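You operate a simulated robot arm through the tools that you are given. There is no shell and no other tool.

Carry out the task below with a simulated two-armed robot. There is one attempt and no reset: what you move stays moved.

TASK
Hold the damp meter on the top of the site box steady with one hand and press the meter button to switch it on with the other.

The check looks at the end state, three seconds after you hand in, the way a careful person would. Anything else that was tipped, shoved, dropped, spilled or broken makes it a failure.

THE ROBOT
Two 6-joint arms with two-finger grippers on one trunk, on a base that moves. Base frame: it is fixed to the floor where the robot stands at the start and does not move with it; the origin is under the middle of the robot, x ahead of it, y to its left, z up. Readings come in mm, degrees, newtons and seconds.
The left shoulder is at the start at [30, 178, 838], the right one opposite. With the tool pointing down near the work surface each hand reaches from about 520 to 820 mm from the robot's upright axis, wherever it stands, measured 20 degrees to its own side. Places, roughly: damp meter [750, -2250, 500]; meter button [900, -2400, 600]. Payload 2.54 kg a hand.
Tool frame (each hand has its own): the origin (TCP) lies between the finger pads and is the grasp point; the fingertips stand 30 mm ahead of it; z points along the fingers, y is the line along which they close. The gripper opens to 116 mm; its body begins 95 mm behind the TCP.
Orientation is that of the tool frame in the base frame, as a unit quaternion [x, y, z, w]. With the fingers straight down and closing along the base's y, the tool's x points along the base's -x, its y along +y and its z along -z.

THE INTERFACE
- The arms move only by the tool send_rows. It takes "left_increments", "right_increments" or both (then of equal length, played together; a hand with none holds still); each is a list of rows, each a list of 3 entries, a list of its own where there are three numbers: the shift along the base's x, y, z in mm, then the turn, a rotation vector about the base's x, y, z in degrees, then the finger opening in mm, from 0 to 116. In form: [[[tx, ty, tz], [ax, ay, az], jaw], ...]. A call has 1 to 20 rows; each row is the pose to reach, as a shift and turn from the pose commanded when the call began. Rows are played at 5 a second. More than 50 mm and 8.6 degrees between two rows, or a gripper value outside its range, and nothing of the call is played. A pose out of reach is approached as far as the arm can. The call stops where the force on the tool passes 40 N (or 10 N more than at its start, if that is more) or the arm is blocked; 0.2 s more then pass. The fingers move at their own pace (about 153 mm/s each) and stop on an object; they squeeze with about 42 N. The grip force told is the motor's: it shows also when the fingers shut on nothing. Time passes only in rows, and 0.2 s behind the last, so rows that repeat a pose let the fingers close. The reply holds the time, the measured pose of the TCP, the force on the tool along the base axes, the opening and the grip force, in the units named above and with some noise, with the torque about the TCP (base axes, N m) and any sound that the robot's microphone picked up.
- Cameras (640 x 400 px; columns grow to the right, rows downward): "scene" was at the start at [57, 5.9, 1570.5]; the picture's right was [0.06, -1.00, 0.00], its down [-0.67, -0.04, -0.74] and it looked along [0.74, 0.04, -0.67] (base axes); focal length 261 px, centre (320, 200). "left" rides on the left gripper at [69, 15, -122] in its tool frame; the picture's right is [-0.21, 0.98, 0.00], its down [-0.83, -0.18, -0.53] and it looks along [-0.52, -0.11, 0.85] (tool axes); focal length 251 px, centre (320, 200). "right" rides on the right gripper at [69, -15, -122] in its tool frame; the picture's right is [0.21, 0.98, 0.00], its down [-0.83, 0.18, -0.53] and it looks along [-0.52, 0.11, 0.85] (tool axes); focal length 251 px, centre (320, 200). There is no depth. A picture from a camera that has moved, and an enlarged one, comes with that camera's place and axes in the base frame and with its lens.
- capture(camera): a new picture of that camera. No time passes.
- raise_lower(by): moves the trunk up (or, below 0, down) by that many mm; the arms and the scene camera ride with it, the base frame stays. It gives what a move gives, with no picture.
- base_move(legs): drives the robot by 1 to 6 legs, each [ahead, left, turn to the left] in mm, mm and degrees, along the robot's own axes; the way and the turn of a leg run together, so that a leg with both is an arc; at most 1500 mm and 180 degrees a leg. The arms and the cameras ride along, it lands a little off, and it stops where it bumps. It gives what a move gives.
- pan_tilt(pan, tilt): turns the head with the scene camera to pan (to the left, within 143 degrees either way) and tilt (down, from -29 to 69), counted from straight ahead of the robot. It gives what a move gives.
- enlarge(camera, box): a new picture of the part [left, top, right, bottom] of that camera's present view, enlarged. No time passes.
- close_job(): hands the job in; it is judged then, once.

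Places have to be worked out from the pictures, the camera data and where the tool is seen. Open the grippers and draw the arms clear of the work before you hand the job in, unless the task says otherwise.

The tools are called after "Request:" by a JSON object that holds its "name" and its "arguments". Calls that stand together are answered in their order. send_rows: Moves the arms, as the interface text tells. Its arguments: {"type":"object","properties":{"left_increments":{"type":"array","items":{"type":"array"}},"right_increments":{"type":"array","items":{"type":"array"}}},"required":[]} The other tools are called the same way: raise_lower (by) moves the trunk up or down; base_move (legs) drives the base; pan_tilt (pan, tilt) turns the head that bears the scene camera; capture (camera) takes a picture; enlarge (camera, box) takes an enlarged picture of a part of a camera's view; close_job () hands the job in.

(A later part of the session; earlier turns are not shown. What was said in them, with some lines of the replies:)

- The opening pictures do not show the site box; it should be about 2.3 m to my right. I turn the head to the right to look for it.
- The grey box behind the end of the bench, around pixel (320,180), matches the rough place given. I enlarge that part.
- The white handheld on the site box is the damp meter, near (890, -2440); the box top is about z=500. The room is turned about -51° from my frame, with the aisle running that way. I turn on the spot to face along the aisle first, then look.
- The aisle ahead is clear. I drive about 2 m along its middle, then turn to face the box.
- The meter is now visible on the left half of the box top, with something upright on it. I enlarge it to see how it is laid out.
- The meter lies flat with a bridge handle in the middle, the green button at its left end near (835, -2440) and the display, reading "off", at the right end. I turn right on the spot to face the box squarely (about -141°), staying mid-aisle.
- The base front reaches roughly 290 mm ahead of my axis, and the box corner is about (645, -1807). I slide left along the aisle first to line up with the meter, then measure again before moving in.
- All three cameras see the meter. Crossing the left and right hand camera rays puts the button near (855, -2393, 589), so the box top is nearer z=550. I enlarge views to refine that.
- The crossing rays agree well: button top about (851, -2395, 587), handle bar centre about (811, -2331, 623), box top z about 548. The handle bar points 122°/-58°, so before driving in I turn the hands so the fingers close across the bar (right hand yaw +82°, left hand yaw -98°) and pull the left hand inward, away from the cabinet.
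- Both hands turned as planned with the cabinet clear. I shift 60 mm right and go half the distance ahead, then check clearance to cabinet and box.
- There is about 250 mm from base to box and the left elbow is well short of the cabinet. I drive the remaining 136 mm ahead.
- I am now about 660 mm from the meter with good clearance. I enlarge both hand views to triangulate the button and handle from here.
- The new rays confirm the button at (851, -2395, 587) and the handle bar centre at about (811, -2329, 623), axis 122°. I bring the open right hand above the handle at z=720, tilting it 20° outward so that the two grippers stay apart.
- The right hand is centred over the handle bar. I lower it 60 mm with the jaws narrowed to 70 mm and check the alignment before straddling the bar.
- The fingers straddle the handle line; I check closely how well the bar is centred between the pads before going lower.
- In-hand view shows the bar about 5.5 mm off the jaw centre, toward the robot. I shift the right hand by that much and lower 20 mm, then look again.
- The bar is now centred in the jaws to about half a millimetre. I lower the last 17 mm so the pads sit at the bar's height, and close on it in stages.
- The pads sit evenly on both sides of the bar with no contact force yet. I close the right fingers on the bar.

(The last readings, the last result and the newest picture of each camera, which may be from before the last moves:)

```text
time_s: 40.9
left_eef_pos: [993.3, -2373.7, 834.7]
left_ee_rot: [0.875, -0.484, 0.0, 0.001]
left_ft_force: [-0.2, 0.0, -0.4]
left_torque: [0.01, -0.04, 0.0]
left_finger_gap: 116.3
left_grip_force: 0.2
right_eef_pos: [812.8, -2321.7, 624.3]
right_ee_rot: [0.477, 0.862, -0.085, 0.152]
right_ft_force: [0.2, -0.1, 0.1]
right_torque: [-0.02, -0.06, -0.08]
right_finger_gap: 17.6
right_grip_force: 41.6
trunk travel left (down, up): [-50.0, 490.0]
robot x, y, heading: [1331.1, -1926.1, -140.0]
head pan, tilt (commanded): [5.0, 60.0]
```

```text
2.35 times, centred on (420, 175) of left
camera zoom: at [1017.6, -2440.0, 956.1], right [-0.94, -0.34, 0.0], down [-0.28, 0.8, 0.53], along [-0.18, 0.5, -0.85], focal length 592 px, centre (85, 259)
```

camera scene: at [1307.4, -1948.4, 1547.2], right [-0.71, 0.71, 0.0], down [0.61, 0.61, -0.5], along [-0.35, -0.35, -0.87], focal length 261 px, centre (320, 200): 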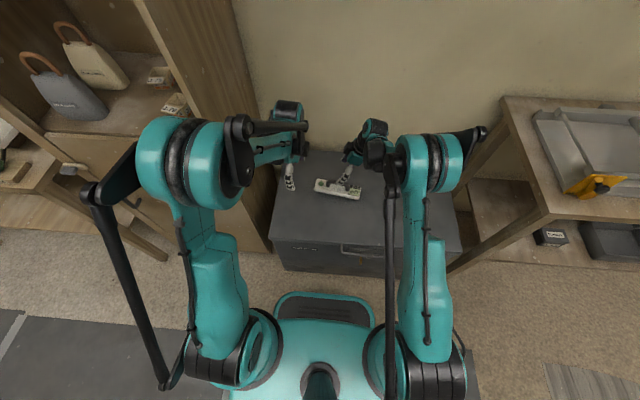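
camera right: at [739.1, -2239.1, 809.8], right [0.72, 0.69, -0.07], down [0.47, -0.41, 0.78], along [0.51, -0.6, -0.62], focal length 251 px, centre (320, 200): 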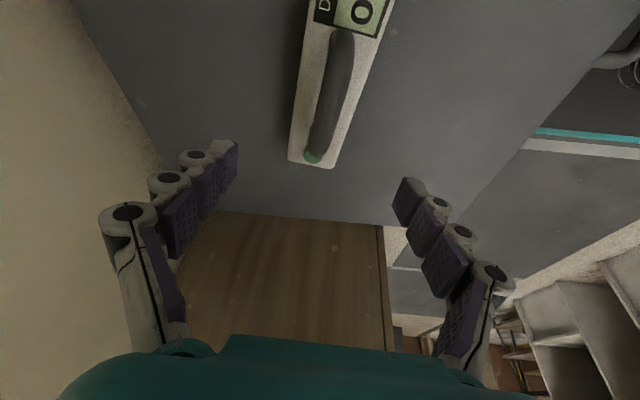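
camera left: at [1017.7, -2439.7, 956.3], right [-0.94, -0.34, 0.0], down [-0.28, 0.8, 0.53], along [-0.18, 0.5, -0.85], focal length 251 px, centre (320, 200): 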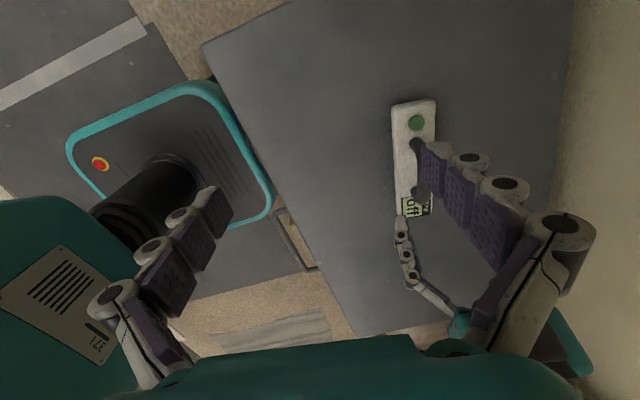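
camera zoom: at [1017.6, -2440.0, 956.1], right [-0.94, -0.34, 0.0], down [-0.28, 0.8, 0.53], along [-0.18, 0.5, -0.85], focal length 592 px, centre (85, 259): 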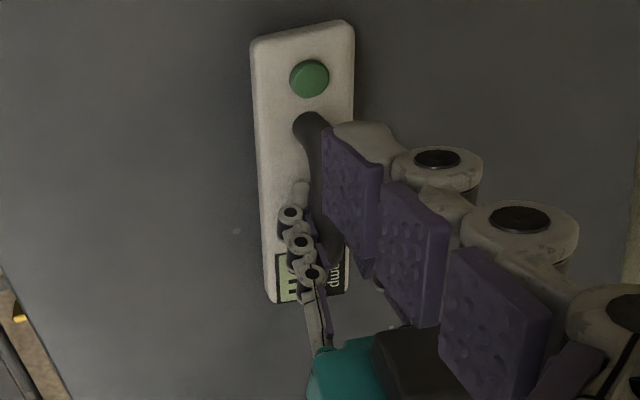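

The meter is held: gap 17.6 mm at 41.6 N, shifted only about a millimetre. Now I shut the left fingers and bring that hand above and slightly outward of the button, tilting it 8° outward.

Request:
{"name": "send_rows", "arguments": {"left_increments": [[[-21, -6, -10], [1.13, 0.71, 0], 60], [[-43, -12, -30], [2.26, 1.42, 0], 20], [[-64, -18, -50], [3.39, 2.13, 0], 0], [[-86, -24, -70], [4.52, 2.83, 0], 0], [[-107, -31, -92], [5.65, 3.54, 0], 0], [[-129, -37, -114], [6.78, 4.25, 0], 0], [[-129, -37, -114], [6.78, 4.25, 0], 0]]}}

Request:
{"name": "capture", "arguments": {"camera": "left"}}

Request:
{"name": "enlarge", "arguments": {"camera": "scene", "box": [250, 90, 450, 230]}}

Request:
{"name": "capture", "arguments": {"camera": "right"}}

```text
time_s: 42.5
left_eef_pos: [865.7, -2412.1, 721.5]
left_ee_rot: [0.873, -0.483, -0.061, -0.033]
left_ft_force: [0.2, -0.1, 0.8]
left_torque: [0.0, 0.03, -0.01]
left_finger_gap: 0.1
left_grip_force: 29.0
right_eef_pos: [811.3, -2321.9, 622.8]
right_ee_rot: [0.477, 0.862, -0.084, 0.152]
right_ft_force: [0.3, 0.8, 0.1]
right_torque: [0.04, 0.01, -0.03]
right_finger_gap: 18.0
right_grip_force: 41.2
trunk travel left (down, up): [-50.0, 490.0]
robot x, y, heading: [1328.8, -1920.5, -139.8]
head pan, tilt (commanded): [5.0, 60.0]
```

```text
taken
camera left: at [898.8, -2492.1, 833.2], right [-0.94, -0.34, 0.03], down [-0.24, 0.73, 0.64], along [-0.24, 0.6, -0.76], focal length 251 px, centre (320, 200)
```

left: 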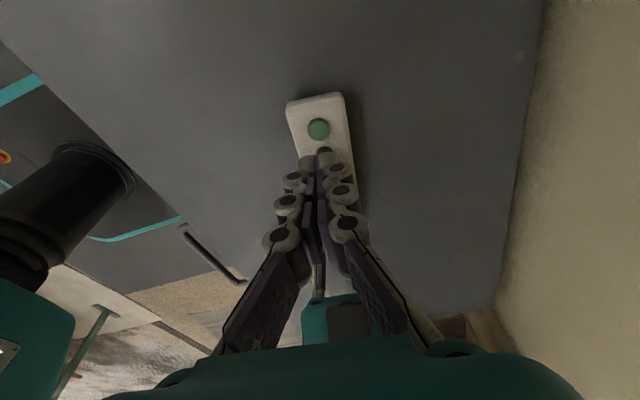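

```text
2.86 times, centred on (350, 160) of scene
camera zoom: at [1306.9, -1948.8, 1547.2], right [-0.71, 0.71, 0.0], down [0.61, 0.61, -0.5], along [-0.35, -0.35, -0.87], focal length 746 px, centre (234, 314)
```

zoom: 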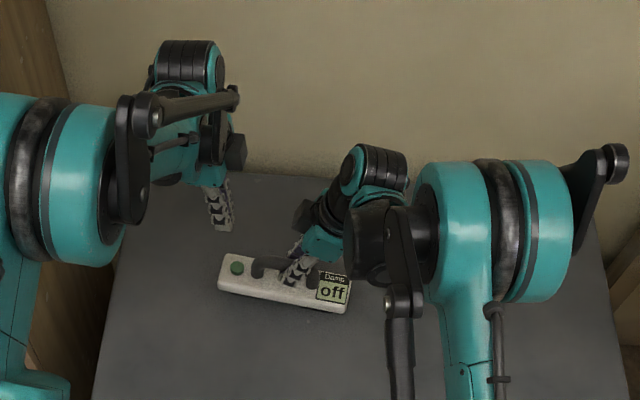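

```text
taken
camera right: at [743.4, -2240.4, 713.8], right [0.72, 0.69, -0.07], down [0.47, -0.41, 0.78], along [0.51, -0.6, -0.62], focal length 251 px, centre (320, 200)
```

right: 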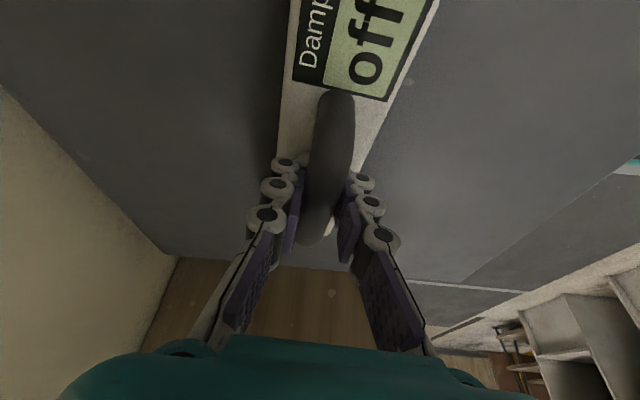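

The left fingers are shut above the meter and both hands are clear of each other. I enlarge the left view to locate the button relative to the fingertips.

Request:
{"name": "enlarge", "arguments": {"camera": "left", "box": [250, 80, 400, 220]}}

```text
2.86 times, centred on (325, 150) of left
camera zoom: at [898.8, -2492.1, 833.2], right [-0.94, -0.34, 0.03], down [-0.24, 0.73, 0.64], along [-0.24, 0.6, -0.76], focal length 718 px, centre (306, 343)
```

zoom: 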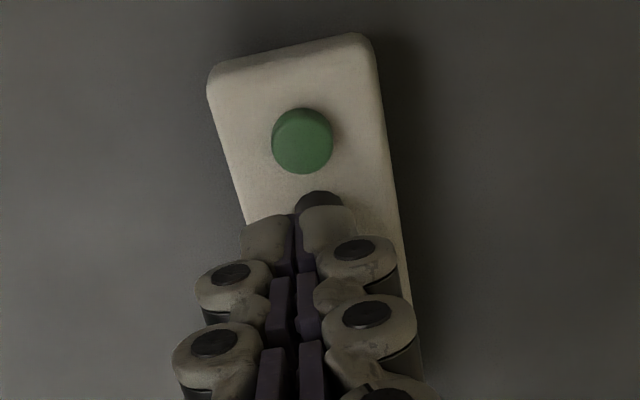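

The button lies 23 mm inboard of the left TCP on the jaw centre line, at about (853, -2392); the shut tips are roughly 22 x 26 mm. I move in 19 mm and come down to about 25 mm above the button, then check.

Request:
{"name": "send_rows", "arguments": {"left_increments": [[[-5, 8, 0], [0, 0, 0], 0], [[-10.1, 16.1, 0], [0, 0, 0], 0], [[-10.1, 16.1, -20], [0, 0, 0], 0], [[-10.1, 16.1, -40], [0, 0, 0], 0], [[-10.1, 16.1, -60], [0, 0, 0], 0], [[-10.1, 16.1, -76], [0, 0, 0], 0], [[-10.1, 16.1, -76], [0, 0, 0], 0]]}}

Request:
{"name": "enlarge", "arguments": {"camera": "left", "box": [250, 80, 400, 220]}}

Request:
{"name": "enlarge", "arguments": {"camera": "scene", "box": [280, 130, 400, 220]}}

```text
time_s: 44.1
left_eef_pos: [852.4, -2395.3, 646.9]
left_ee_rot: [0.873, -0.483, -0.061, -0.034]
left_ft_force: [0.8, -0.1, -0.2]
left_torque: [0.0, 0.01, -0.02]
left_finger_gap: 0.0
left_grip_force: 28.7
right_eef_pos: [811.7, -2321.8, 624.3]
right_ee_rot: [0.477, 0.862, -0.084, 0.152]
right_ft_force: [0.2, -0.5, -0.3]
right_torque: [0.07, 0.0, 0.06]
right_finger_gap: 17.7
right_grip_force: 41.1
trunk travel left (down, up): [-50.0, 490.0]
robot x, y, heading: [1330.2, -1918.3, -139.8]
head pan, tilt (commanded): [5.0, 60.0]
```

```text
2.86 times, centred on (325, 150) of left
camera zoom: at [886.1, -2475.4, 757.5], right [-0.94, -0.34, 0.03], down [-0.24, 0.73, 0.64], along [-0.24, 0.6, -0.76], focal length 718 px, centre (306, 343)
```

zoom: 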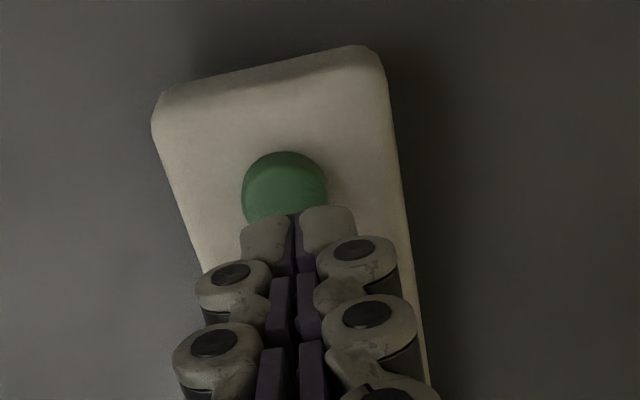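

```text
4.44 times, centred on (340, 175) of scene
camera zoom: at [1307.0, -1948.8, 1547.2], right [-0.71, 0.71, 0.0], down [0.61, 0.61, -0.5], along [-0.35, -0.35, -0.87], focal length 1160 px, centre (231, 311)
```

zoom: 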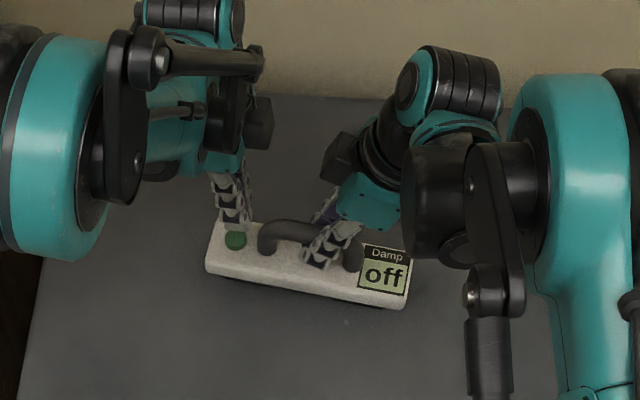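

The tips are about 28 mm above the button, but the button sits about 4.5 mm toward me from the finger line. I correct by (+3, +3.7) mm and lower 22 mm to just above it.

Request:
{"name": "send_rows", "arguments": {"left_increments": [[[3, 3.7, 0], [0, 0, 0], 0], [[3, 3.7, -8], [0, 0, 0], 0], [[3, 3.7, -16], [0, 0, 0], 0], [[3, 3.7, -22], [0, 0, 0], 0], [[3, 3.7, -22], [0, 0, 0], 0]]}}

Request:
{"name": "enlarge", "arguments": {"camera": "left", "box": [250, 80, 400, 220]}}

Request:
{"name": "enlarge", "arguments": {"camera": "scene", "box": [290, 140, 380, 210]}}

```text
time_s: 45.3
left_eef_pos: [856.5, -2391.3, 623.0]
left_ee_rot: [0.873, -0.483, -0.061, -0.034]
left_ft_force: [-0.3, -1.4, 2.6]
left_torque: [0.02, 0.01, -0.03]
left_finger_gap: 5.9
left_grip_force: 28.4
right_eef_pos: [812.4, -2321.8, 623.1]
right_ee_rot: [0.477, 0.861, -0.084, 0.152]
right_ft_force: [1.1, 1.0, -2.0]
right_torque: [0.21, 0.13, 0.08]
right_finger_gap: 17.9
right_grip_force: 41.3
trunk travel left (down, up): [-50.0, 490.0]
robot x, y, heading: [1324.5, -1923.3, -140.0]
head pan, tilt (commanded): [5.0, 60.0]
heard: click
```

```text
2.86 times, centred on (325, 150) of left
camera zoom: at [890.3, -2471.8, 734.5], right [-0.94, -0.34, 0.03], down [-0.24, 0.73, 0.64], along [-0.24, 0.6, -0.76], focal length 718 px, centre (306, 343)
```

zoom: 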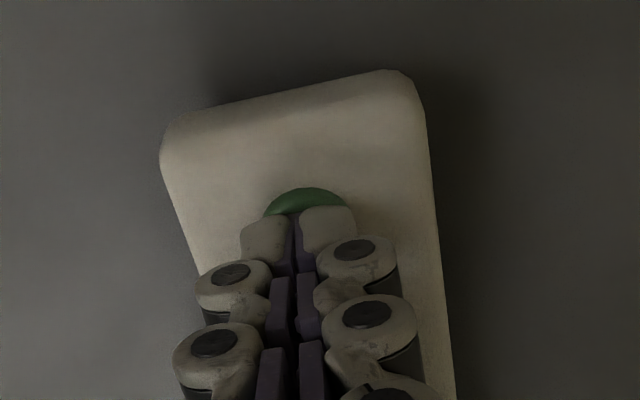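

```text
5.71 times, centred on (335, 175) of scene
camera zoom: at [1306.9, -1948.8, 1547.2], right [-0.71, 0.71, 0.0], down [0.61, 0.61, -0.5], along [-0.35, -0.35, -0.87], focal length 1491 px, centre (234, 343)
```

zoom: 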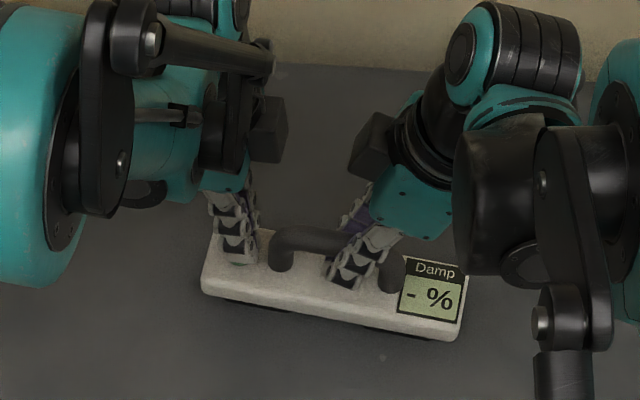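

A click was heard and the display changed from "off" to "- %": the meter is on. I lift the left hand straight up at once, without opening it, while the right keeps holding.

Request:
{"name": "send_rows", "arguments": {"left_increments": [[[0, 0, 6], [0, 0, 0], 0], [[0, 0, 15], [0, 0, 0], 0], [[0, 0, 40], [0, 0, 0], 0], [[0, 0, 70], [0, 0, 0], 0], [[0, 0, 100], [0, 0, 0], 0], [[0, 0, 100], [0, 0, 0], 0]]}}

Request:
{"name": "enlarge", "arguments": {"camera": "scene", "box": [290, 140, 380, 210]}}

Request:
{"name": "capture", "arguments": {"camera": "left"}}

Request:
{"name": "capture", "arguments": {"camera": "right"}}

```text
time_s: 46.7
left_eef_pos: [857.8, -2390.6, 724.7]
left_ee_rot: [0.873, -0.483, -0.061, -0.034]
left_ft_force: [-0.4, -0.6, 0.2]
left_torque: [-0.01, 0.01, -0.01]
left_finger_gap: 0.3
left_grip_force: 28.5
right_eef_pos: [811.7, -2322.6, 624.5]
right_ee_rot: [0.477, 0.861, -0.085, 0.151]
right_ft_force: [0.7, 0.3, 0.3]
right_torque: [0.06, 0.01, -0.04]
right_finger_gap: 17.7
right_grip_force: 41.0
trunk travel left (down, up): [-50.0, 490.0]
robot x, y, heading: [1325.5, -1919.5, -140.0]
head pan, tilt (commanded): [5.0, 60.0]
```

```text
5.71 times, centred on (335, 175) of scene
camera zoom: at [1306.9, -1948.8, 1547.1], right [-0.71, 0.71, 0.0], down [0.61, 0.61, -0.5], along [-0.35, -0.35, -0.87], focal length 1491 px, centre (234, 343)
```

zoom: 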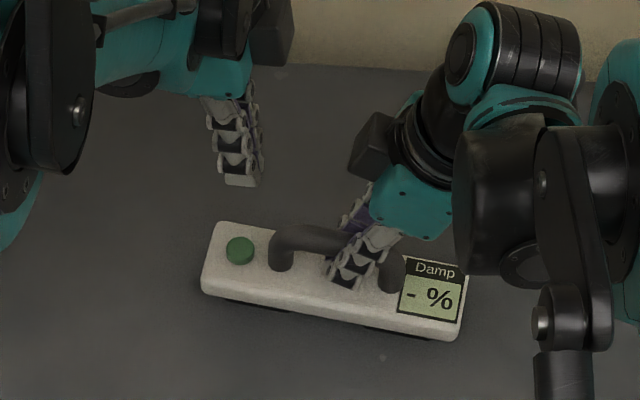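

```text
taken
camera left: at [890.9, -2470.7, 834.7], right [-0.94, -0.34, 0.03], down [-0.24, 0.73, 0.64], along [-0.24, 0.6, -0.76], focal length 251 px, centre (320, 200)
```

left: 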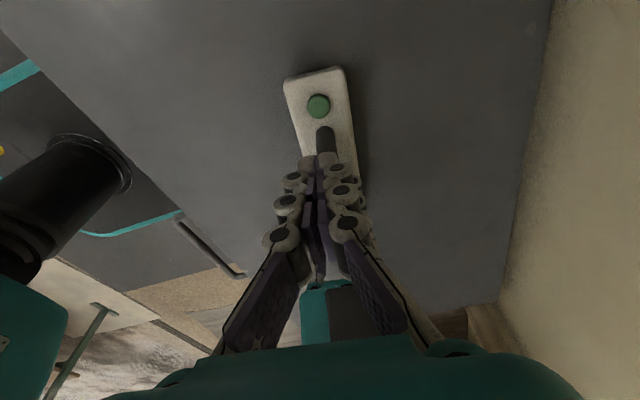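

```text
taken
camera right: at [743.3, -2240.4, 713.7], right [0.72, 0.69, -0.07], down [0.47, -0.41, 0.78], along [0.51, -0.6, -0.62], focal length 251 px, centre (320, 200)
```

right: 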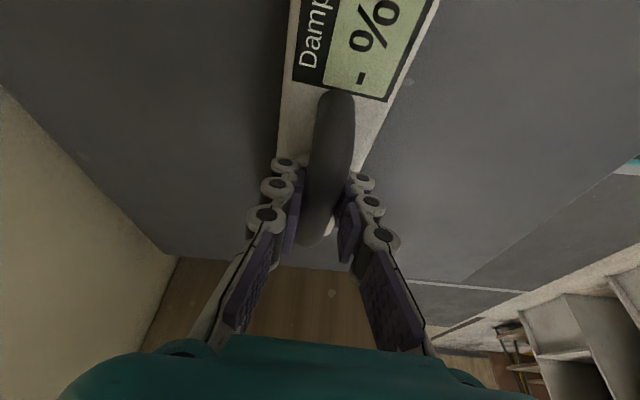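

The display stays on "- %" and the meter has not moved. I open the right fingers in place, then lift straight up off the handle.

Request:
{"name": "send_rows", "arguments": {"right_increments": [[[0, 0, 0], [0, 0, 0], 24], [[0, 0, 0], [0, 0, 0], 40], [[0, 0, 0], [0, 0, 0], 60], [[0, 0, 0], [0, 0, 0], 70], [[0, 0, 0], [0, 0, 0], 70], [[0, 0, 12], [0, 0, 0], 70], [[0, 0, 30], [0, 0, 0], 70], [[0, 0, 60], [0, 0, 0], 70], [[0, 0, 100], [0, 0, 0], 70], [[0, 0, 100], [0, 0, 0], 70]]}}

Request:
{"name": "enlarge", "arguments": {"camera": "scene", "box": [270, 120, 400, 220]}}

Request:
{"name": "capture", "arguments": {"camera": "right"}}

```text
time_s: 48.9
left_eef_pos: [856.4, -2391.3, 723.2]
left_ee_rot: [0.873, -0.483, -0.061, -0.034]
left_ft_force: [-0.2, 0.8, -0.7]
left_torque: [0.05, 0.05, 0.01]
left_finger_gap: 0.2
left_grip_force: 28.6
right_eef_pos: [810.0, -2317.9, 723.2]
right_ee_rot: [0.476, 0.862, -0.084, 0.152]
right_ft_force: [0.3, -0.5, 0.0]
right_torque: [-0.03, 0.02, 0.03]
right_finger_gap: 70.0
right_grip_force: 0.1
trunk travel left (down, up): [-50.0, 490.0]
robot x, y, heading: [1325.1, -1919.6, -139.8]
head pan, tilt (commanded): [5.0, 60.0]
```

```text
4.00 times, centred on (335, 170) of scene
camera zoom: at [1307.0, -1948.7, 1547.1], right [-0.71, 0.71, 0.0], down [0.61, 0.61, -0.5], along [-0.35, -0.35, -0.87], focal length 1044 px, centre (260, 320)
```

zoom: 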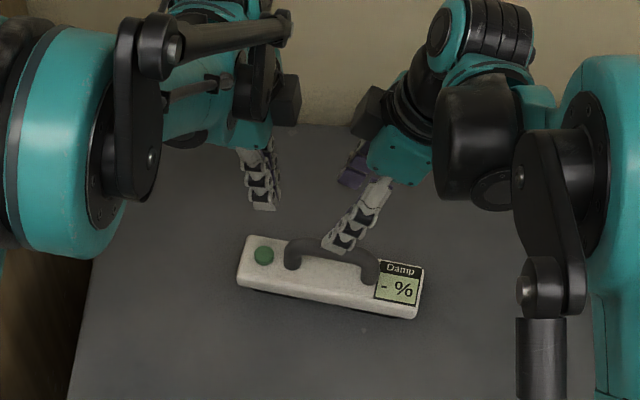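

```text
taken
camera right: at [742.5, -2237.3, 813.4], right [0.72, 0.69, -0.07], down [0.47, -0.41, 0.78], along [0.51, -0.6, -0.62], focal length 251 px, centre (320, 200)
```

right: 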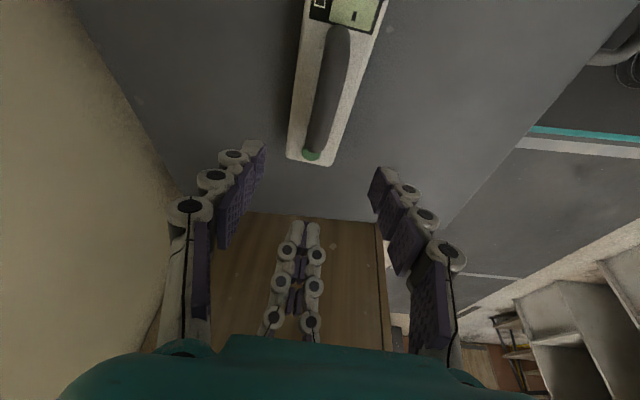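

The meter stands alone, showing "- %", and both hands are free of it. I draw both arms back the way they came and open the left gripper.

Request:
{"name": "send_rows", "arguments": {"left_increments": [[[6, 1, 20], [0, 0, 0], 0], [[18, 2, 40], [-0.68, -0.43, 0], 0], [[32, 4, 58], [-1.5, -0.94, 0], 0], [[48, 6, 74], [-2.4, -1.5, 0], 0], [[64, 8, 86], [-3.3, -2.1, 0], 0], [[80, 10, 96], [-4.2, -2.6, 0], 0], [[96, 12, 104], [-5.1, -3.2, 0], 30], [[112, 14, 110], [-5.9, -3.7, 0], 60], [[124, 16, 110], [-6.4, -4.0, 0], 90], [[135, 17, 110], [-6.78, -4.25, 0], 116], [[135, 17, 110], [-6.78, -4.25, 0], 116]], "right_increments": [[[0, 4, 20], [0, 0, 0], 70], [[-2, 25, 40], [1.5, 0.94, 0], 70], [[-4, 55, 60], [3.4, 2.1, 0], 80], [[-6, 88, 80], [5.3, 3.3, 0], 90], [[-8, 120, 98], [7.2, 4.5, 0], 100], [[-10, 153, 114], [9.1, 5.7, 0], 116], [[-13, 186, 128], [11, 6.9, 0], 116], [[-15, 219, 140], [12.9, 8.1, 0], 116], [[-18, 252, 150], [14.9, 9.4, 0], 116], [[-20, 285, 158], [16.94, 10.63, 0], 116], [[-20, 285, 158], [16.94, 10.63, 0], 116]]}}

Request:
{"name": "capture", "arguments": {"camera": "scene"}}

Request:
{"name": "enlarge", "arguments": {"camera": "scene", "box": [270, 140, 400, 230]}}

Request:
{"name": "capture", "arguments": {"camera": "left"}}

```text
time_s: 51.3
left_eef_pos: [992.9, -2375.2, 832.7]
left_ee_rot: [0.875, -0.484, 0.0, 0.0]
left_ft_force: [1.2, 0.9, -0.4]
left_torque: [0.03, 0.01, 0.01]
left_finger_gap: 116.0
left_grip_force: 0.0
right_eef_pos: [792.2, -2034.5, 884.3]
right_ee_rot: [0.485, 0.875, 0.001, -0.001]
right_ft_force: [-0.8, -0.2, -0.3]
right_torque: [-0.01, 0.0, -0.03]
right_finger_gap: 115.8
right_grip_force: 0.1
trunk travel left (down, up): [-50.0, 490.0]
robot x, y, heading: [1329.5, -1918.0, -139.9]
head pan, tilt (commanded): [5.0, 60.0]
```

```text
taken
camera scene: at [1307.0, -1948.8, 1547.2], right [-0.71, 0.71, 0.0], down [0.61, 0.61, -0.5], along [-0.35, -0.35, -0.87], focal length 261 px, centre (320, 200)
```

scene: 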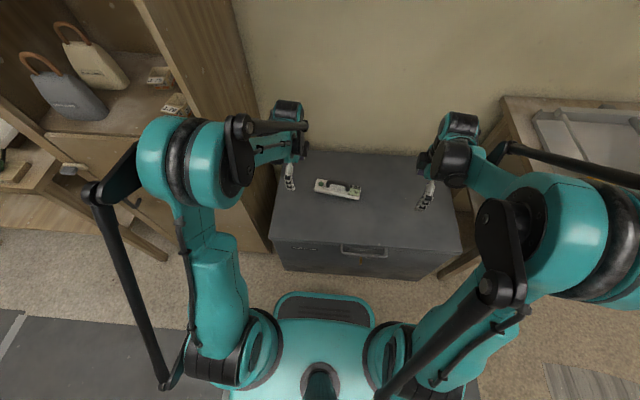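

```text
4.44 times, centred on (335, 185) of scene
camera zoom: at [1307.0, -1948.8, 1547.2], right [-0.71, 0.71, 0.0], down [0.61, 0.61, -0.5], along [-0.35, -0.35, -0.87], focal length 1160 px, centre (253, 267)
```

zoom: 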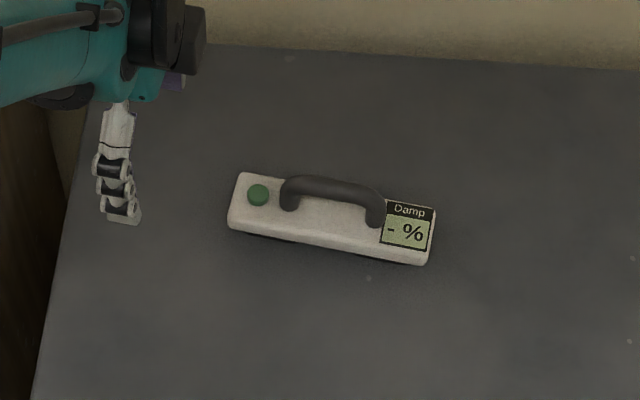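

```text
taken
camera left: at [1017.0, -2441.4, 955.3], right [-0.94, -0.34, 0.0], down [-0.29, 0.8, 0.53], along [-0.18, 0.5, -0.85], focal length 251 px, centre (320, 200)
```

left: 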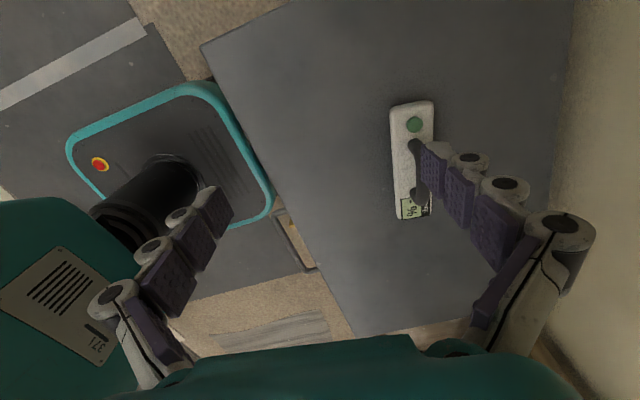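

The meter stands in its place on the site box with the display on ("- %"). Both grippers are open and well clear of it, and nothing else has moved, so I hand the job in.

Request:
{"name": "close_job", "arguments": {}}

```text
The job is handed in.
```

The damp meter on the site box is switched on. I held it by its handle with the right hand and pressed the green button with the left. There was one click, and the display changed from "off" to "- %".

The meter shifted only about a millimetre when the right hand gripped it, and it is still standing in its place on the box. I opened both grippers, drew the arms clear and saw nothing else tipped or moved. The job is handed in; no verdict has come back yet.
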